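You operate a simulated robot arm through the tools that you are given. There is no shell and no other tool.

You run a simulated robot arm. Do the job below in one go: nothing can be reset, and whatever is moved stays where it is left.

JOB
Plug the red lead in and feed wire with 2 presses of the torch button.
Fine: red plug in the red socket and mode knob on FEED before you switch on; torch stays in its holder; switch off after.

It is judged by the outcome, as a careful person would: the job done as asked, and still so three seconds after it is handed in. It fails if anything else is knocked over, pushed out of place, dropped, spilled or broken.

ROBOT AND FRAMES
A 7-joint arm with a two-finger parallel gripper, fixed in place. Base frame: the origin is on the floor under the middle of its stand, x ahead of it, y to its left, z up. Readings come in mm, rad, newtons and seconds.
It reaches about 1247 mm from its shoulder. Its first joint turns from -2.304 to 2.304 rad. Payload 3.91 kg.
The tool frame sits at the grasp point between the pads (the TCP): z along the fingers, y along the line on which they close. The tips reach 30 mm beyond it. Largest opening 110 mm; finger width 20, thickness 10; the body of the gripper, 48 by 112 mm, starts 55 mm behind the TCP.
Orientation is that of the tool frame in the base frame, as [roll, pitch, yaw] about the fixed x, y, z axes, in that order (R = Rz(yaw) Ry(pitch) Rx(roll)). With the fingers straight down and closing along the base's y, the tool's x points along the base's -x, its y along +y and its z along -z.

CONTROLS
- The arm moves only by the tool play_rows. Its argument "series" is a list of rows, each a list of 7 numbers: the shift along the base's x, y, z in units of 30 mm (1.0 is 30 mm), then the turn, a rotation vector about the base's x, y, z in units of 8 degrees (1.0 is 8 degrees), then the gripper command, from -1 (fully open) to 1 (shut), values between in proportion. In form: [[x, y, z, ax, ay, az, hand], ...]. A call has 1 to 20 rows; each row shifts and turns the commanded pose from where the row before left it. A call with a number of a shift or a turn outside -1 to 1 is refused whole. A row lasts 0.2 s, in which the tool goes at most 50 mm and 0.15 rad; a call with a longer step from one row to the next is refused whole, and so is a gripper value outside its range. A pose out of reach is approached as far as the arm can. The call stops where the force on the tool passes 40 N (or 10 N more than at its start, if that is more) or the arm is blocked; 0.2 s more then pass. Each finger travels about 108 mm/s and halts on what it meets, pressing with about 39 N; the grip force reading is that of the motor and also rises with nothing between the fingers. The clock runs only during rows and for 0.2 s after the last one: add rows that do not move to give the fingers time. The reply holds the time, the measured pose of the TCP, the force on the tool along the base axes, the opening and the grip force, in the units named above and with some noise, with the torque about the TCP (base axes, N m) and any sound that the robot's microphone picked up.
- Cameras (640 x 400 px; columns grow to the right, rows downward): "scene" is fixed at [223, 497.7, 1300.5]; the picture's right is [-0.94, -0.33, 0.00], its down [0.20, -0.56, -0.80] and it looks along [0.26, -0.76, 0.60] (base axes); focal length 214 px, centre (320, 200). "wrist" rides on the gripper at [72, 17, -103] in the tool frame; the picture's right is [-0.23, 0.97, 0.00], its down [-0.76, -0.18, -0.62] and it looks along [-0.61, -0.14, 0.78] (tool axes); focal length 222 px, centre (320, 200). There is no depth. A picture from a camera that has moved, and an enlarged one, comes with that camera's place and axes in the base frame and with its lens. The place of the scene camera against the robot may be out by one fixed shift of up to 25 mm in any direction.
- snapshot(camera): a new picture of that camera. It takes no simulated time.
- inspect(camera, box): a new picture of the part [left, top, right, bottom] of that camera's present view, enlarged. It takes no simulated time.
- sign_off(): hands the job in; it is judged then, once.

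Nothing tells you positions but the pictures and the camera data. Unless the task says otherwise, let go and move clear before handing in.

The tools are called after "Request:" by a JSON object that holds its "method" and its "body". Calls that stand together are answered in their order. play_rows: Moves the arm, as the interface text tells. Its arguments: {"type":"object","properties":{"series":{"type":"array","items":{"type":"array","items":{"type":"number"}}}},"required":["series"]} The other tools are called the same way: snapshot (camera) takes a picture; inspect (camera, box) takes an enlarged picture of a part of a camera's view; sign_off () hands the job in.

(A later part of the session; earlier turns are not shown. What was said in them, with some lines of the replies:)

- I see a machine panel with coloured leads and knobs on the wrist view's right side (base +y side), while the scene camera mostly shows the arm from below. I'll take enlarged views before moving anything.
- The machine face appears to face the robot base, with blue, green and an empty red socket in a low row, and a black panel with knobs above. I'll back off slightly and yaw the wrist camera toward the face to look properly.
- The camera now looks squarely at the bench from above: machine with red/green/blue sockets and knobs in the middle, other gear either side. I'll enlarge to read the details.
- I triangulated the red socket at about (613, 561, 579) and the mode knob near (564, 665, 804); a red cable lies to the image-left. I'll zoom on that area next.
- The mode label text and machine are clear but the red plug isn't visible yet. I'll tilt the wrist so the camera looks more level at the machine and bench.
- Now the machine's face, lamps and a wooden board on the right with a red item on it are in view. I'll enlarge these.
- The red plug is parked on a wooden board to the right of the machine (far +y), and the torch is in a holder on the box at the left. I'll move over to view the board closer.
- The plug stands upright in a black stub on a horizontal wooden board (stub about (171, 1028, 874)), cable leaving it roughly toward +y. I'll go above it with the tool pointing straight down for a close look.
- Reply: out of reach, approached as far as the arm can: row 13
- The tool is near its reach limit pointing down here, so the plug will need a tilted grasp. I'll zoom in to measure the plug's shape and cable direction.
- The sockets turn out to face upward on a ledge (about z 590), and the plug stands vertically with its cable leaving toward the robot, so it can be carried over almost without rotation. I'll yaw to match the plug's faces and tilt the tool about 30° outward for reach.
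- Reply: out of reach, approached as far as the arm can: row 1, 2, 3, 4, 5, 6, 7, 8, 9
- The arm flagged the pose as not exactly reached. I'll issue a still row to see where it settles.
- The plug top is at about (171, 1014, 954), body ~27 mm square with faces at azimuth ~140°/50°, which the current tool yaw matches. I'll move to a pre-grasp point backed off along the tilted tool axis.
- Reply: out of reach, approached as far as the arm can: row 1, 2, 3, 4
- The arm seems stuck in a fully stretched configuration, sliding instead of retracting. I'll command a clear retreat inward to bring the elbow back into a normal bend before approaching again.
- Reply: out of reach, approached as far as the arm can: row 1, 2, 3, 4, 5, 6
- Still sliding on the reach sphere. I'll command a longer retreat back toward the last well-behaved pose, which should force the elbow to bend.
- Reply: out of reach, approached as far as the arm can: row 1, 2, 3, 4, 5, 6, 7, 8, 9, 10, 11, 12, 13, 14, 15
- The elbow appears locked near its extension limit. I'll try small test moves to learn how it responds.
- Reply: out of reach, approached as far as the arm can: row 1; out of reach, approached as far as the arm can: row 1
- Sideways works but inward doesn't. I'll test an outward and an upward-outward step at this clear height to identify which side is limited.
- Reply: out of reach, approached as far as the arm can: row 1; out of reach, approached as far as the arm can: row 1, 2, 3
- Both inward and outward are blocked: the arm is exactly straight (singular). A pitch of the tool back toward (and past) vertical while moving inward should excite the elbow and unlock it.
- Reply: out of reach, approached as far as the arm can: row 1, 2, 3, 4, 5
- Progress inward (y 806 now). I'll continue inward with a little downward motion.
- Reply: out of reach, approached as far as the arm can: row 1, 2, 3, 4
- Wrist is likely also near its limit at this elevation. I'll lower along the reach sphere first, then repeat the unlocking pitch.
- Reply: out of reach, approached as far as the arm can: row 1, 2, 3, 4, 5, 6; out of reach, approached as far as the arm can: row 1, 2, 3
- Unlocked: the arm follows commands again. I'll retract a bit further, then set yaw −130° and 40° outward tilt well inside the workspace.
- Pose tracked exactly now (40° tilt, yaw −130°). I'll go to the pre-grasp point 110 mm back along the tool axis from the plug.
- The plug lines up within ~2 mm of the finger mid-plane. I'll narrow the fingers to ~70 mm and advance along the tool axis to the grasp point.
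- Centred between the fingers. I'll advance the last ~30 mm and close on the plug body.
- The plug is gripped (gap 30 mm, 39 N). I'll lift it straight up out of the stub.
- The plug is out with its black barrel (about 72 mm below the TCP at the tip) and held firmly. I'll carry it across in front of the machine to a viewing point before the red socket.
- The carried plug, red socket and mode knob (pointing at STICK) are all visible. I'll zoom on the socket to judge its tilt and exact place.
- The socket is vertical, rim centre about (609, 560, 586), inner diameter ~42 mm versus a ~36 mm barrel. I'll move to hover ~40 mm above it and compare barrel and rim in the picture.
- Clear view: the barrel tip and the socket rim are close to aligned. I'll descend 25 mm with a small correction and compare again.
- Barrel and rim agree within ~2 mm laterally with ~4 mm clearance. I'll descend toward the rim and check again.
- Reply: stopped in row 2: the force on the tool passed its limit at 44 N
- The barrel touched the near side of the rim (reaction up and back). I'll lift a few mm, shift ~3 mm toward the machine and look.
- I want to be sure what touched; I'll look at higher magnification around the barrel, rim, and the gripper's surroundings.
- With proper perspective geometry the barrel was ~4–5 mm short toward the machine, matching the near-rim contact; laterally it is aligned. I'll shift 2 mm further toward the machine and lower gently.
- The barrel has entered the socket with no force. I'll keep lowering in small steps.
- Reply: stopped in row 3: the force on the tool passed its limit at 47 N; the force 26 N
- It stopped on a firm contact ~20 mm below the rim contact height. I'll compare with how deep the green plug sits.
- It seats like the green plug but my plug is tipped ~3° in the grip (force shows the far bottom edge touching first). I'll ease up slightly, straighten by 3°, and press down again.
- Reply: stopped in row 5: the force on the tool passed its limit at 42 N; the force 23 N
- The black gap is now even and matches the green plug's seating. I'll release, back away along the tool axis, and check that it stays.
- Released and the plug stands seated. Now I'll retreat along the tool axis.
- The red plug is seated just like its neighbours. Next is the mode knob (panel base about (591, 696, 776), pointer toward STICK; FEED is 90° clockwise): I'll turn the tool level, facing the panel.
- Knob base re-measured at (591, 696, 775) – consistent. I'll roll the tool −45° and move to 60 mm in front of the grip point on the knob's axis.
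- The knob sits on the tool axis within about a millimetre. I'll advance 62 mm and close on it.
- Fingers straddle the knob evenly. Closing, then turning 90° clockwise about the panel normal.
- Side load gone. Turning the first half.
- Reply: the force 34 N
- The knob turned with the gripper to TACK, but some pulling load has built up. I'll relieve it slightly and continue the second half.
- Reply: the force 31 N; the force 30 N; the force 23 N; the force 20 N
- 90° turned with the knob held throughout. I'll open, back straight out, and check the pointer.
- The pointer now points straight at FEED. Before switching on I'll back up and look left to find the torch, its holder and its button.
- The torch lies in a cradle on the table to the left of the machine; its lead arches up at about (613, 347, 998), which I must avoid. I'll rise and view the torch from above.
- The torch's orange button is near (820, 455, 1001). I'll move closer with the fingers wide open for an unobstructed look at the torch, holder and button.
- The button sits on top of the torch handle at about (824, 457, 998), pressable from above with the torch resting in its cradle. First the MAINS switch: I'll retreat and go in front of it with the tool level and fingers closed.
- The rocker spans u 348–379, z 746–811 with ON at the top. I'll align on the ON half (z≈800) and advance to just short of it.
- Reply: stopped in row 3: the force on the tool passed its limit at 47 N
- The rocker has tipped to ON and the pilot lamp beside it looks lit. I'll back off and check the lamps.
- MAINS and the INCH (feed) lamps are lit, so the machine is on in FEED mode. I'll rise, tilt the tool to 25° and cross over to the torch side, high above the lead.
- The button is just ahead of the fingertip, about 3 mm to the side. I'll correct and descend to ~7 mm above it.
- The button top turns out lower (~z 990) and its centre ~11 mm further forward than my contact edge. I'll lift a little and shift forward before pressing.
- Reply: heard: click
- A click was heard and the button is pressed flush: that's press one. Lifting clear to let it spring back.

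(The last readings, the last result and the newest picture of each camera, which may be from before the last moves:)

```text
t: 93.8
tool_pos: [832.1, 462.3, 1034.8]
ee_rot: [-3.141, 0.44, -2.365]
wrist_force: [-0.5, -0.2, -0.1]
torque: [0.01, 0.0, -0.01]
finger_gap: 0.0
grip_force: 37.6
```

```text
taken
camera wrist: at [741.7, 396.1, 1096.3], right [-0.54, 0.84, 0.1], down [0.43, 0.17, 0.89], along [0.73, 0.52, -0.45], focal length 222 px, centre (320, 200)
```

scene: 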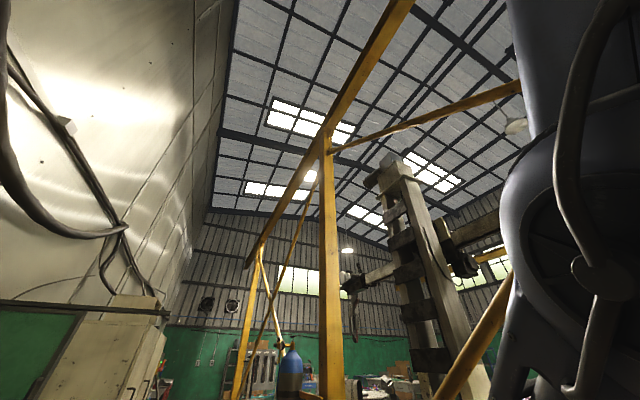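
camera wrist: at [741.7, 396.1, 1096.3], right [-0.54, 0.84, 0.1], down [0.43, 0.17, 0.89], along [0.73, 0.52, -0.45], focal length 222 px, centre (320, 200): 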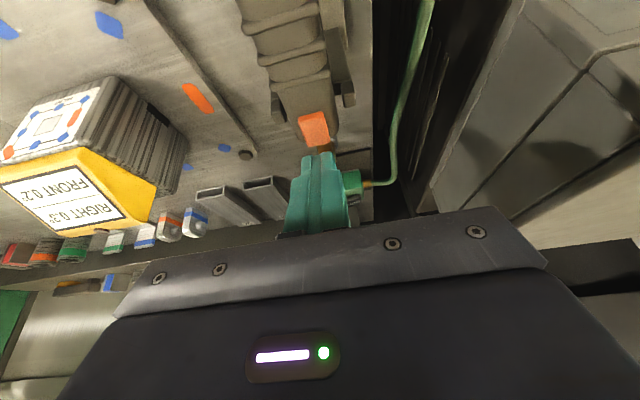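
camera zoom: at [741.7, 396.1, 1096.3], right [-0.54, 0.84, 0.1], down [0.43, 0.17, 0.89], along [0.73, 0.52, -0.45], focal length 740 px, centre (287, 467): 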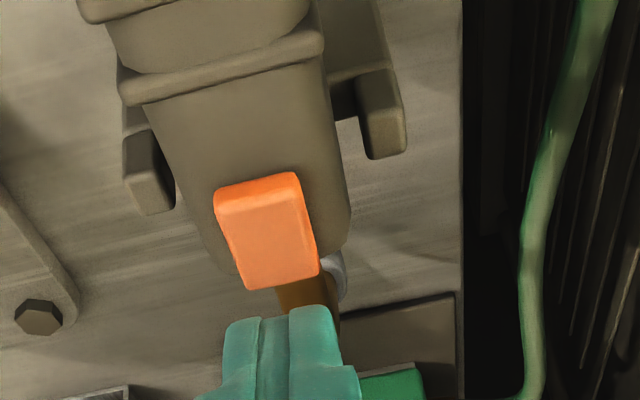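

Request:
{"method": "inspect", "body": {"camera": "wrist", "box": [300, 120, 350, 160]}}

```text
10.00 times, centred on (325, 140) of wrist
camera zoom: at [741.7, 396.1, 1096.3], right [-0.54, 0.84, 0.1], down [0.43, 0.17, 0.89], along [0.73, 0.52, -0.45], focal length 2221 px, centre (270, 800)
```

zoom: 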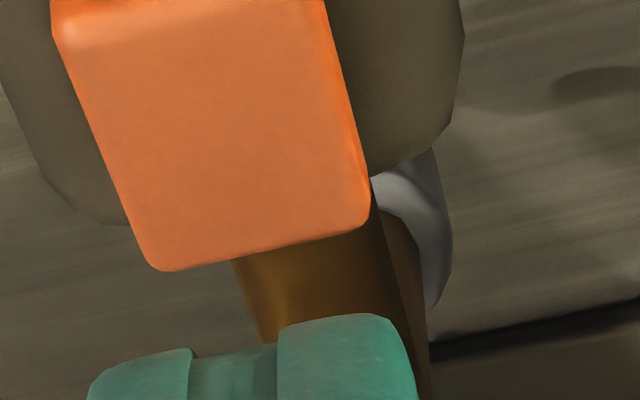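

Button is back up. Second press, to the same depth.

Request:
{"method": "play_rows", "body": {"series": [[0, 0, -0.2, 0, 0, 0, 1], [0, 0, -0.1, 0, 0, 0, 1], [0, 0, -0.1, 0, 0, 0, 1], [0, 0, -0.05, 0, 0, 0, 1]]}}

Request:
{"method": "inspect", "body": {"camera": "wrist", "box": [260, 60, 400, 180]}}

```text
t: 94.8
tool_pos: [831.1, 462.3, 1022.4]
ee_rot: [3.141, 0.44, -2.366]
wrist_force: [-0.4, -0.9, 11.6]
torque: [-0.02, -0.07, -0.02]
finger_gap: 0.0
grip_force: 37.4
heard: click
```

```text
3.33 times, centred on (330, 120) of wrist
camera zoom: at [741.6, 396.2, 1083.1], right [-0.54, 0.84, 0.1], down [0.43, 0.17, 0.89], along [0.73, 0.52, -0.45], focal length 740 px, centre (287, 467)
```

zoom: 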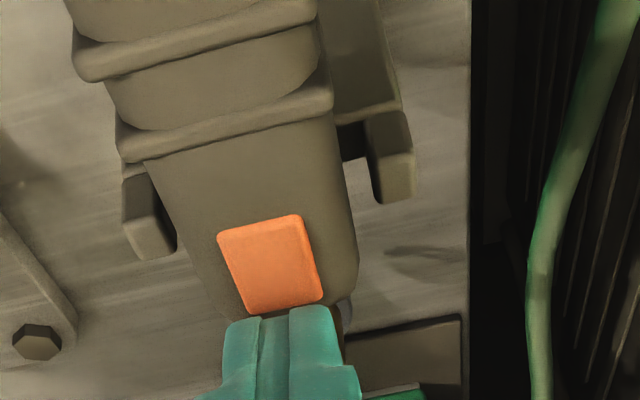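

Second click heard. I'll lift straight off and retreat high, then go to switch MAINS off.

Request:
{"method": "play_rows", "body": {"series": [[0, 0, 0.3, 0, 0, 0, 1], [0, 0, 0.5, 0, 0, 0, 1], [0, 0, 0.7, 0, 0, 0, 1], [-0.3, -0.3, 0.8, 0, 0, 0, 1], [-0.5, -0.5, 0.8, 0, 0, 0, 1], [-0.7, -0.7, 0.5, 0, 0, 0, 1], [-0.76, -0.7375, 0.4, 0, 0, 0, 1], [-0.76, -0.7375, 0.2, 0, 0, 0, 1], [-0.76, -0.7375, 0, 0, 0, 0, 1], [-0.76, -0.7375, 0, 0, 0, 0, 1], [-0.76, -0.7375, 0, 0, 0, 0, 1]]}}

Request:
{"method": "snapshot", "body": {"camera": "wrist"}}

Request:
{"method": "inspect", "body": {"camera": "wrist", "box": [240, 40, 420, 200]}}

```text
t: 97.2
tool_pos: [672.4, 305.5, 1146.6]
ee_rot: [-3.14, 0.441, -2.362]
wrist_force: [0.4, 0.1, -0.7]
torque: [-0.02, 0.0, 0.0]
finger_gap: 0.0
grip_force: 38.3
```

```text
taken
camera wrist: at [582.7, 239.7, 1207.8], right [-0.54, 0.84, 0.1], down [0.43, 0.17, 0.89], along [0.73, 0.52, -0.45], focal length 222 px, centre (320, 200)
```

wrist: 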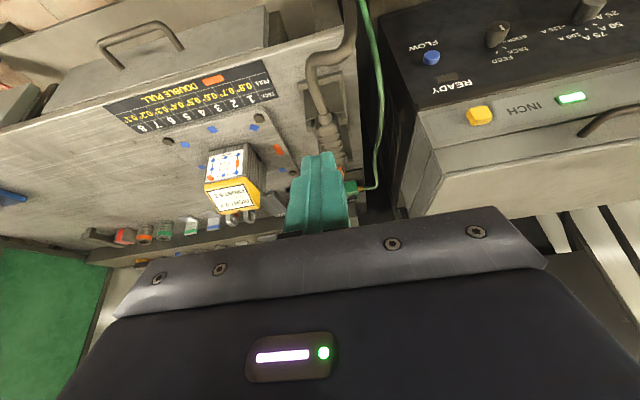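

```text
2.50 times, centred on (330, 120) of wrist
camera zoom: at [582.7, 239.7, 1207.8], right [-0.54, 0.84, 0.1], down [0.43, 0.17, 0.89], along [0.73, 0.52, -0.45], focal length 555 px, centre (295, 400)
```

zoom: 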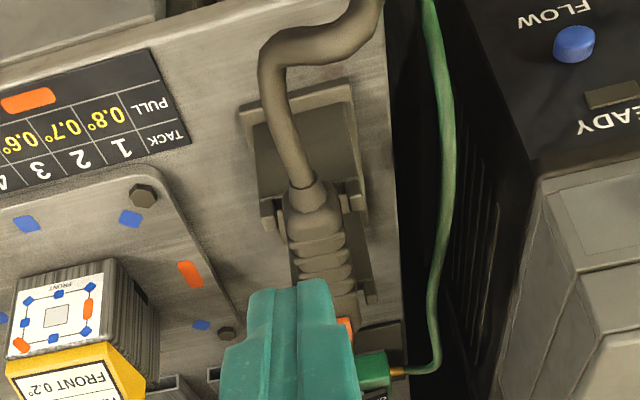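

Torch still sits in its cradle. I'll open the fingers for a clear look at the nozzle/wire before going to the switch.

Request:
{"method": "play_rows", "body": {"series": [[0, 0, 0, 0, 0, 0, -1], [0, 0, 0, 0, 0, 0, -1], [0, 0, 0, 0, 0, 0, -1]]}}

Request:
{"method": "inspect", "body": {"camera": "wrist", "box": [290, 120, 370, 180]}}

Request:
{"method": "inspect", "body": {"camera": "wrist", "box": [340, 0, 640, 180]}}

```text
t: 98.0
tool_pos: [672.3, 305.3, 1146.0]
ee_rot: [-3.141, 0.438, -2.365]
wrist_force: [-0.4, -0.8, 1.1]
torque: [-0.02, -0.02, -0.03]
finger_gap: 110.1
grip_force: 0.0
```

```text
6.67 times, centred on (330, 150) of wrist
camera zoom: at [583.0, 239.6, 1207.9], right [-0.54, 0.84, 0.1], down [0.43, 0.17, 0.89], along [0.73, 0.52, -0.45], focal length 1481 px, centre (253, 533)
```

zoom: 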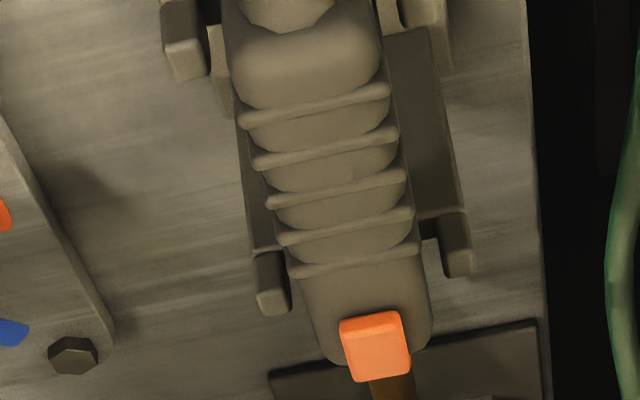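

```text
2.13 times, centred on (490, 90) of wrist
camera zoom: at [583.0, 239.6, 1207.9], right [-0.54, 0.84, 0.1], down [0.43, 0.17, 0.89], along [0.73, 0.52, -0.45], focal length 474 px, centre (-43, 435)
```

zoom: 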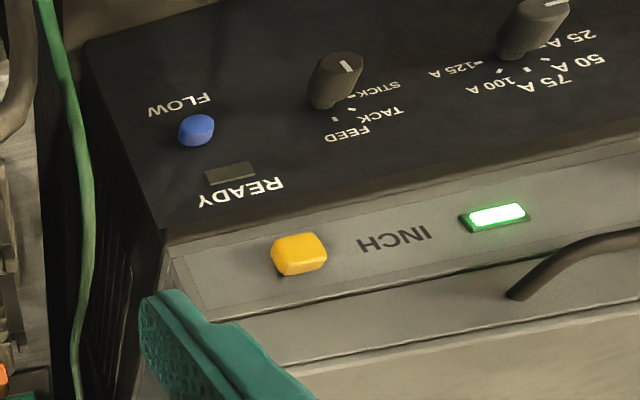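

Request:
{"method": "inspect", "body": {"camera": "wrist", "box": [310, 155, 390, 215]}}

```text
6.67 times, centred on (350, 185) of wrist
camera zoom: at [583.0, 239.6, 1207.9], right [-0.54, 0.84, 0.1], down [0.43, 0.17, 0.89], along [0.73, 0.52, -0.45], focal length 1481 px, centre (120, 300)
```

zoom: 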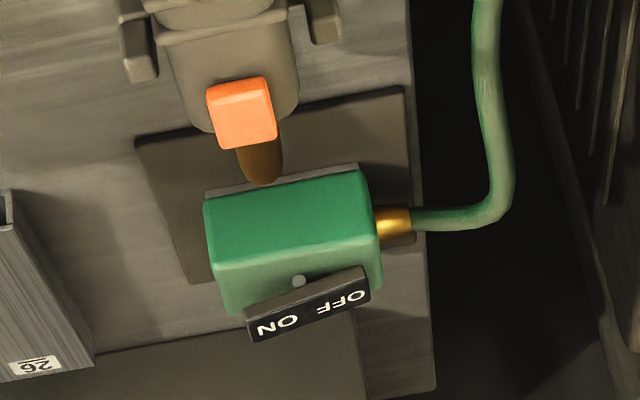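

Everything at the torch is in place. Now back over to the MAINS switch, closing the fingers and levelling the tool at OFF-half height.

Request:
{"method": "play_rows", "body": {"series": [[-0.953, 0.764, 0, 0, 0, 0, 1], [-0.953, 0.764, 0, 0, 0, 0, 1], [-0.953, 0.764, 0, 0, 0, 0, 1], [-0.953, 0.764, 0, 0, 0, 0, 1], [-0.953, 0.764, 0, 0, 0, 0, 1], [-0.953, 0.764, 0, 0, 0, 0, 1], [-0.953, 0.764, 0, 0, 0, 0, 1], [-0.953, 0.764, 0, 0, 0, 0, 1], [-0.953, 0.764, 0, 0, 0, 0, 1], [-0.953, 0.764, 0, 0, 0, 0, 1], [-0.953, 0.764, 0, 0, 0, 0, 1], [-0.953, 0.764, 0, 0, 0, 0, 1], [-0.953, 0.764, 0, 0, 0, 0, 1], [-0.953, 0.764, 0, 0, 0, 0, 1], [-0.953, 0.764, 0, 0, 0, 0, 1], [-0.953, 0.764, 0, 0, 0, 0, 1], [-0.953, 0.764, 0, 0, 0, 0, 1]]}}

Request:
{"method": "play_rows", "body": {"series": [[0, 0, -1, 0.633, -0.644, 0, 1], [0, 0, -1, 0.633, -0.644, 0, 1], [0, 0, -1, 0.633, -0.644, 0, 1], [0, 0, -1, 0.633, -0.644, 0, 1], [0, 0, -1, 0.633, -0.644, 0, 1], [0, 0, -1, 0.633, -0.644, 0, 1], [0, 0, -1, 0.633, -0.644, 0, 1], [0, 0, -1, 0.633, -0.644, 0, 1], [0, 0, -1, 0.633, -0.644, 0, 1], [0, 0, -1, 0, 0, 0, 1], [0, 0, -1, 0, 0, 0, 1], [0, 0, -1, 0, 0, 0, 1], [0, 0, -1, 0, 0, 0, 1]]}}

Request:
{"method": "snapshot", "body": {"camera": "wrist"}}

```text
t: 101.6
tool_pos: [187.4, 692.6, 1147.8]
ee_rot: [3.14, 0.44, -2.365]
wrist_force: [0.2, 0.1, 0.6]
torque: [-0.01, 0.03, 0.01]
finger_gap: 0.1
grip_force: 37.1
```

```text
t: 104.4
tool_pos: [183.0, 694.4, 755.8]
ee_rot: [0.2, 1.567, 0.978]
wrist_force: [0.1, -0.1, -0.1]
torque: [0.0, 0.0, -0.02]
finger_gap: 0.2
grip_force: 38.1
```

```text
taken
camera wrist: at [98.3, 633.0, 682.3], right [-0.68, 0.69, 0.23], down [-0.32, -0.57, 0.76], along [0.66, 0.45, 0.61], focal length 222 px, centre (320, 200)
```

wrist: 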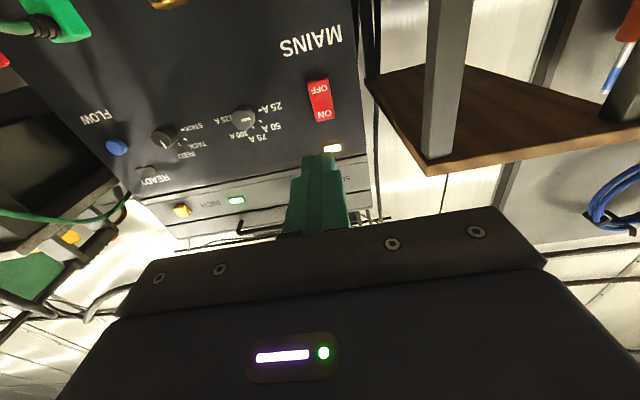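

Request:
{"method": "play_rows", "body": {"series": [[0.08, -0.083, 0.04, 0, 0, 0, 1], [0.677, 0.666, 0, 0, 0, 0, 1], [0.677, 0.666, 0, 0, 0, 0, 1], [0.677, 0.666, 0, 0, 0, 0, 1], [0.677, 0.666, 0, 0, 0, 0, 1], [0.677, 0.666, 0, 0, 0, 0, 1], [0.677, 0.666, 0, 0, 0, 0, 1], [0.677, 0.666, 0, 0, 0, 0, 1]]}}

Request:
{"method": "inspect", "body": {"camera": "wrist", "box": [230, 60, 410, 220]}}

```text
t: 106.2
tool_pos: [326.7, 834.7, 758.2]
ee_rot: [-0.293, 1.57, 0.486]
wrist_force: [-0.3, -0.3, -0.1]
torque: [0.0, -0.03, 0.0]
finger_gap: 0.1
grip_force: 38.1
```

```text
2.50 times, centred on (320, 140) of wrist
camera zoom: at [242.7, 772.4, 686.1], right [-0.68, 0.69, 0.23], down [-0.32, -0.56, 0.76], along [0.66, 0.45, 0.61], focal length 555 px, centre (320, 350)
```

zoom: 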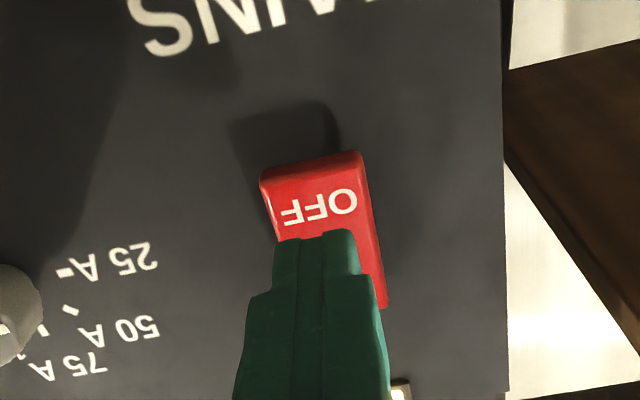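

Request:
{"method": "play_rows", "body": {"series": [[0.475, 0.467, 0, 0, 0, 0, 1], [0.238, 0.234, 0, 0, 0, 0, 1], [0.0713, 0.0701, 0, 0, 0, 0, 1]]}}

Request:
{"method": "inspect", "body": {"camera": "wrist", "box": [230, 60, 410, 220]}}

```text
t: 107.0
tool_pos: [351.0, 857.6, 756.2]
ee_rot: [0.007, 1.569, 0.788]
wrist_force: [-0.5, -0.2, 0.7]
torque: [-0.01, -0.01, 0.01]
finger_gap: 0.2
grip_force: 37.7
```

```text
2.50 times, centred on (320, 140) of wrist
camera zoom: at [267.2, 796.7, 683.9], right [-0.68, 0.69, 0.23], down [-0.32, -0.56, 0.76], along [0.66, 0.45, 0.61], focal length 555 px, centre (320, 350)
```

zoom: 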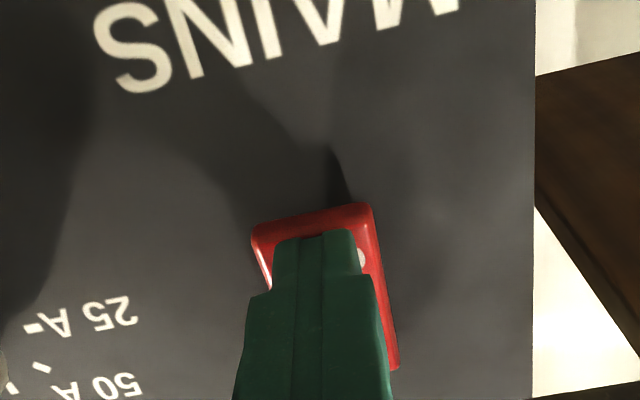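

Request:
{"method": "play_rows", "body": {"series": [[0.0713, 0.0701, 0, 0, 0, 0, 1], [0.0713, 0.0701, 0, 0, 0, 0, 1], [0.0713, 0.0701, 0, 0, 0, 0, 1], [0.0713, 0.0701, 0, 0, 0, 0, 1], [0.0713, 0.0701, 0, 0, 0, 0, 1]]}}

Request:
{"method": "inspect", "body": {"camera": "wrist", "box": [230, 60, 410, 220]}}

```text
t: 108.1
tool_pos: [358.4, 863.9, 756.7]
ee_rot: [1.633, 1.57, 2.412]
wrist_force: [-5.1, -5.3, 1.7]
torque: [0.09, -0.03, 0.01]
finger_gap: 0.0
grip_force: 37.5
stopped in row 5: the force on the tool passed its limit at 43 N (the readings are from after the stop); the commanded pose is now the measured one
```

```text
2.50 times, centred on (320, 140) of wrist
camera zoom: at [273.4, 801.9, 682.3], right [-0.68, 0.69, 0.23], down [-0.32, -0.56, 0.76], along [0.66, 0.45, 0.61], focal length 555 px, centre (320, 350)
```

zoom: 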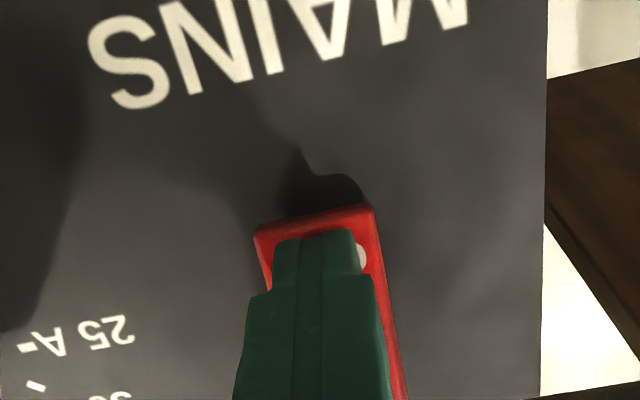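

Contact and stop at the OFF half; I'll back off and check the lamps and rocker.

Request:
{"method": "play_rows", "body": {"series": [[-0.3, -0.295, 0, 0, 0, 0, 1], [-0.713, -0.701, 0, 0, 0, 0, 1], [-0.713, -0.701, 0, 0, 0, 0, 1], [-0.713, -0.701, 0, 0, 0, 0, 1], [-0.713, -0.701, 0, 0, 0, 0, 1], [-0.713, -0.701, 0, 0, 0, 0, 1], [-0.713, -0.701, 0, 0, 0, 0, 1], [-0.713, -0.701, 0, 0, 0, 0, 1]]}}

Request:
{"method": "snapshot", "body": {"camera": "wrist"}}

Request:
{"method": "inspect", "body": {"camera": "wrist", "box": [100, 40, 380, 215]}}

```text
t: 109.9
tool_pos: [199.8, 709.2, 755.7]
ee_rot: [-0.599, 1.571, 0.179]
wrist_force: [0.6, 0.0, -0.1]
torque: [0.0, -0.04, 0.02]
finger_gap: 0.0
grip_force: 37.6
```

```text
taken
camera wrist: at [115.0, 647.4, 683.2], right [-0.68, 0.69, 0.23], down [-0.32, -0.56, 0.76], along [0.66, 0.45, 0.61], focal length 222 px, centre (320, 200)
```

wrist: 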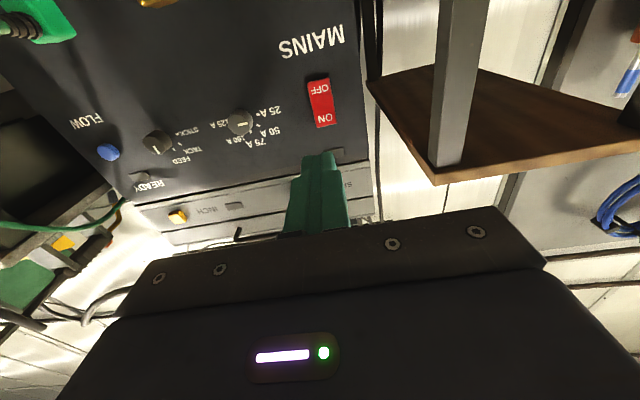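

```text
2.29 times, centred on (240, 128) of wrist
camera zoom: at [115.0, 647.4, 683.2], right [-0.68, 0.69, 0.23], down [-0.32, -0.56, 0.76], along [0.66, 0.45, 0.61], focal length 508 px, centre (503, 366)
```

zoom: 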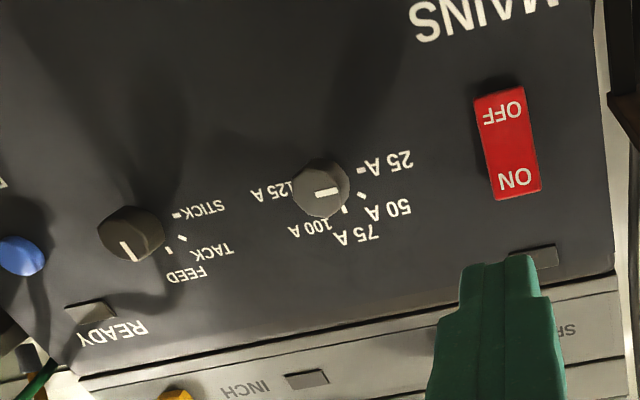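

MAINS and INCH lamps are out; the knob still points at FEED. I'll rise and take a final look at the plug and torch.

Request:
{"method": "play_rows", "body": {"series": [[-0.2, -0.2, 0.95, 0, 0, 0, 1], [0, 0, 0.95, 0, 0, 0, 1], [0, 0, 0.95, 0, 0, 0, 0.5], [0, 0, 0.95, -0.582, 0.592, 0, 0], [0.4, -0.8, 0.9, -0.582, 0.592, 0, 0], [0.4, -0.8, 0.9, -0.582, 0.592, 0, 0], [0.4, -0.8, 0.9, -0.582, 0.592, 0, 0], [0.4, -0.8, 0.9, -0.582, 0.592, 0, 0], [0.4, -0.8, 0.9, -0.582, 0.592, 0, 0], [0.4, -0.8, 0.9, -0.582, 0.592, 0, 0], [0.4, -0.8, 0.9, -0.582, 0.592, 0, 0], [0.4, -0.8, 0.9, -0.582, 0.592, 0, 0]]}}

Request:
{"method": "snapshot", "body": {"camera": "wrist"}}

Request:
{"method": "inspect", "body": {"camera": "wrist", "box": [200, 0, 440, 150]}}

```text
t: 112.5
tool_pos: [289.4, 510.5, 1087.0]
ee_rot: [3.142, 0.528, -2.362]
wrist_force: [-0.1, 0.4, -0.1]
torque: [-0.01, -0.02, -0.01]
finger_gap: 55.2
grip_force: 0.0
```

```text
taken
camera wrist: at [196.0, 440.9, 1139.4], right [-0.54, 0.83, 0.12], down [0.37, 0.12, 0.92], along [0.75, 0.54, -0.37], focal length 222 px, centre (320, 200)
```

wrist: 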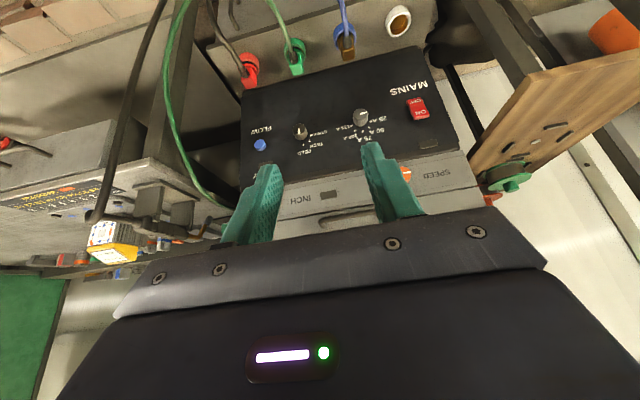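

```text
2.67 times, centred on (320, 75) of wrist
camera zoom: at [196.0, 440.9, 1139.4], right [-0.54, 0.83, 0.12], down [0.37, 0.12, 0.92], along [0.75, 0.54, -0.37], focal length 592 px, centre (320, 533)
```

zoom: 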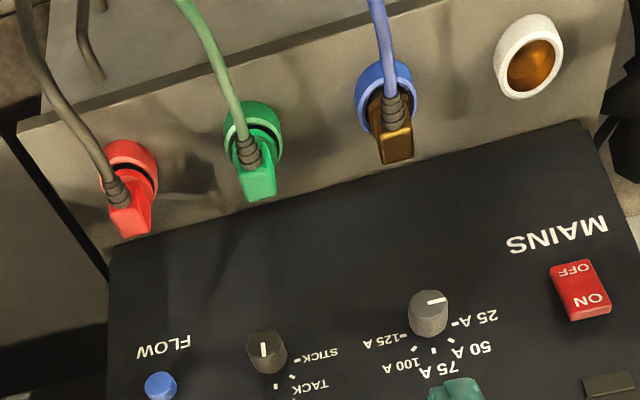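

The red plug is seated in the red socket, the knob is on FEED and MAINS is off with its lamps out. The torch was still in its cradle after the second press, and the arm is clear of everything, so I'm handing in.

Request:
{"method": "sign_off", "body": {}}

```text
The job is handed in.
```

I plugged the red lead into the red socket and pressed the torch button twice, and the job is handed in. Each press gave one click. I couldn't see the wire at the nozzle, so the feed is judged from those clicks and the lit INCH lamp.

- **Red plug:** It sits in the red socket at about the same depth as the green plug does in its own. On the way in it touched the socket rim once and tipped about 3° in the gripper. I straightened it, and it stayed put when I let go.
- **Mode knob:** I turned it from STICK to FEED before switching on, and it still pointed at FEED at the end.
- **Power:** MAINS went on after the plug and knob were set. The MAINS and INCH lamps lit, but the READY lamp stayed dark. I switched off after the second press and both lamps went out.
- **Torch:** I pressed the button from above, and the torch was still in its holder afterwards.

Nothing else was knocked or moved that I could see, and the arm was clear when I signed off.
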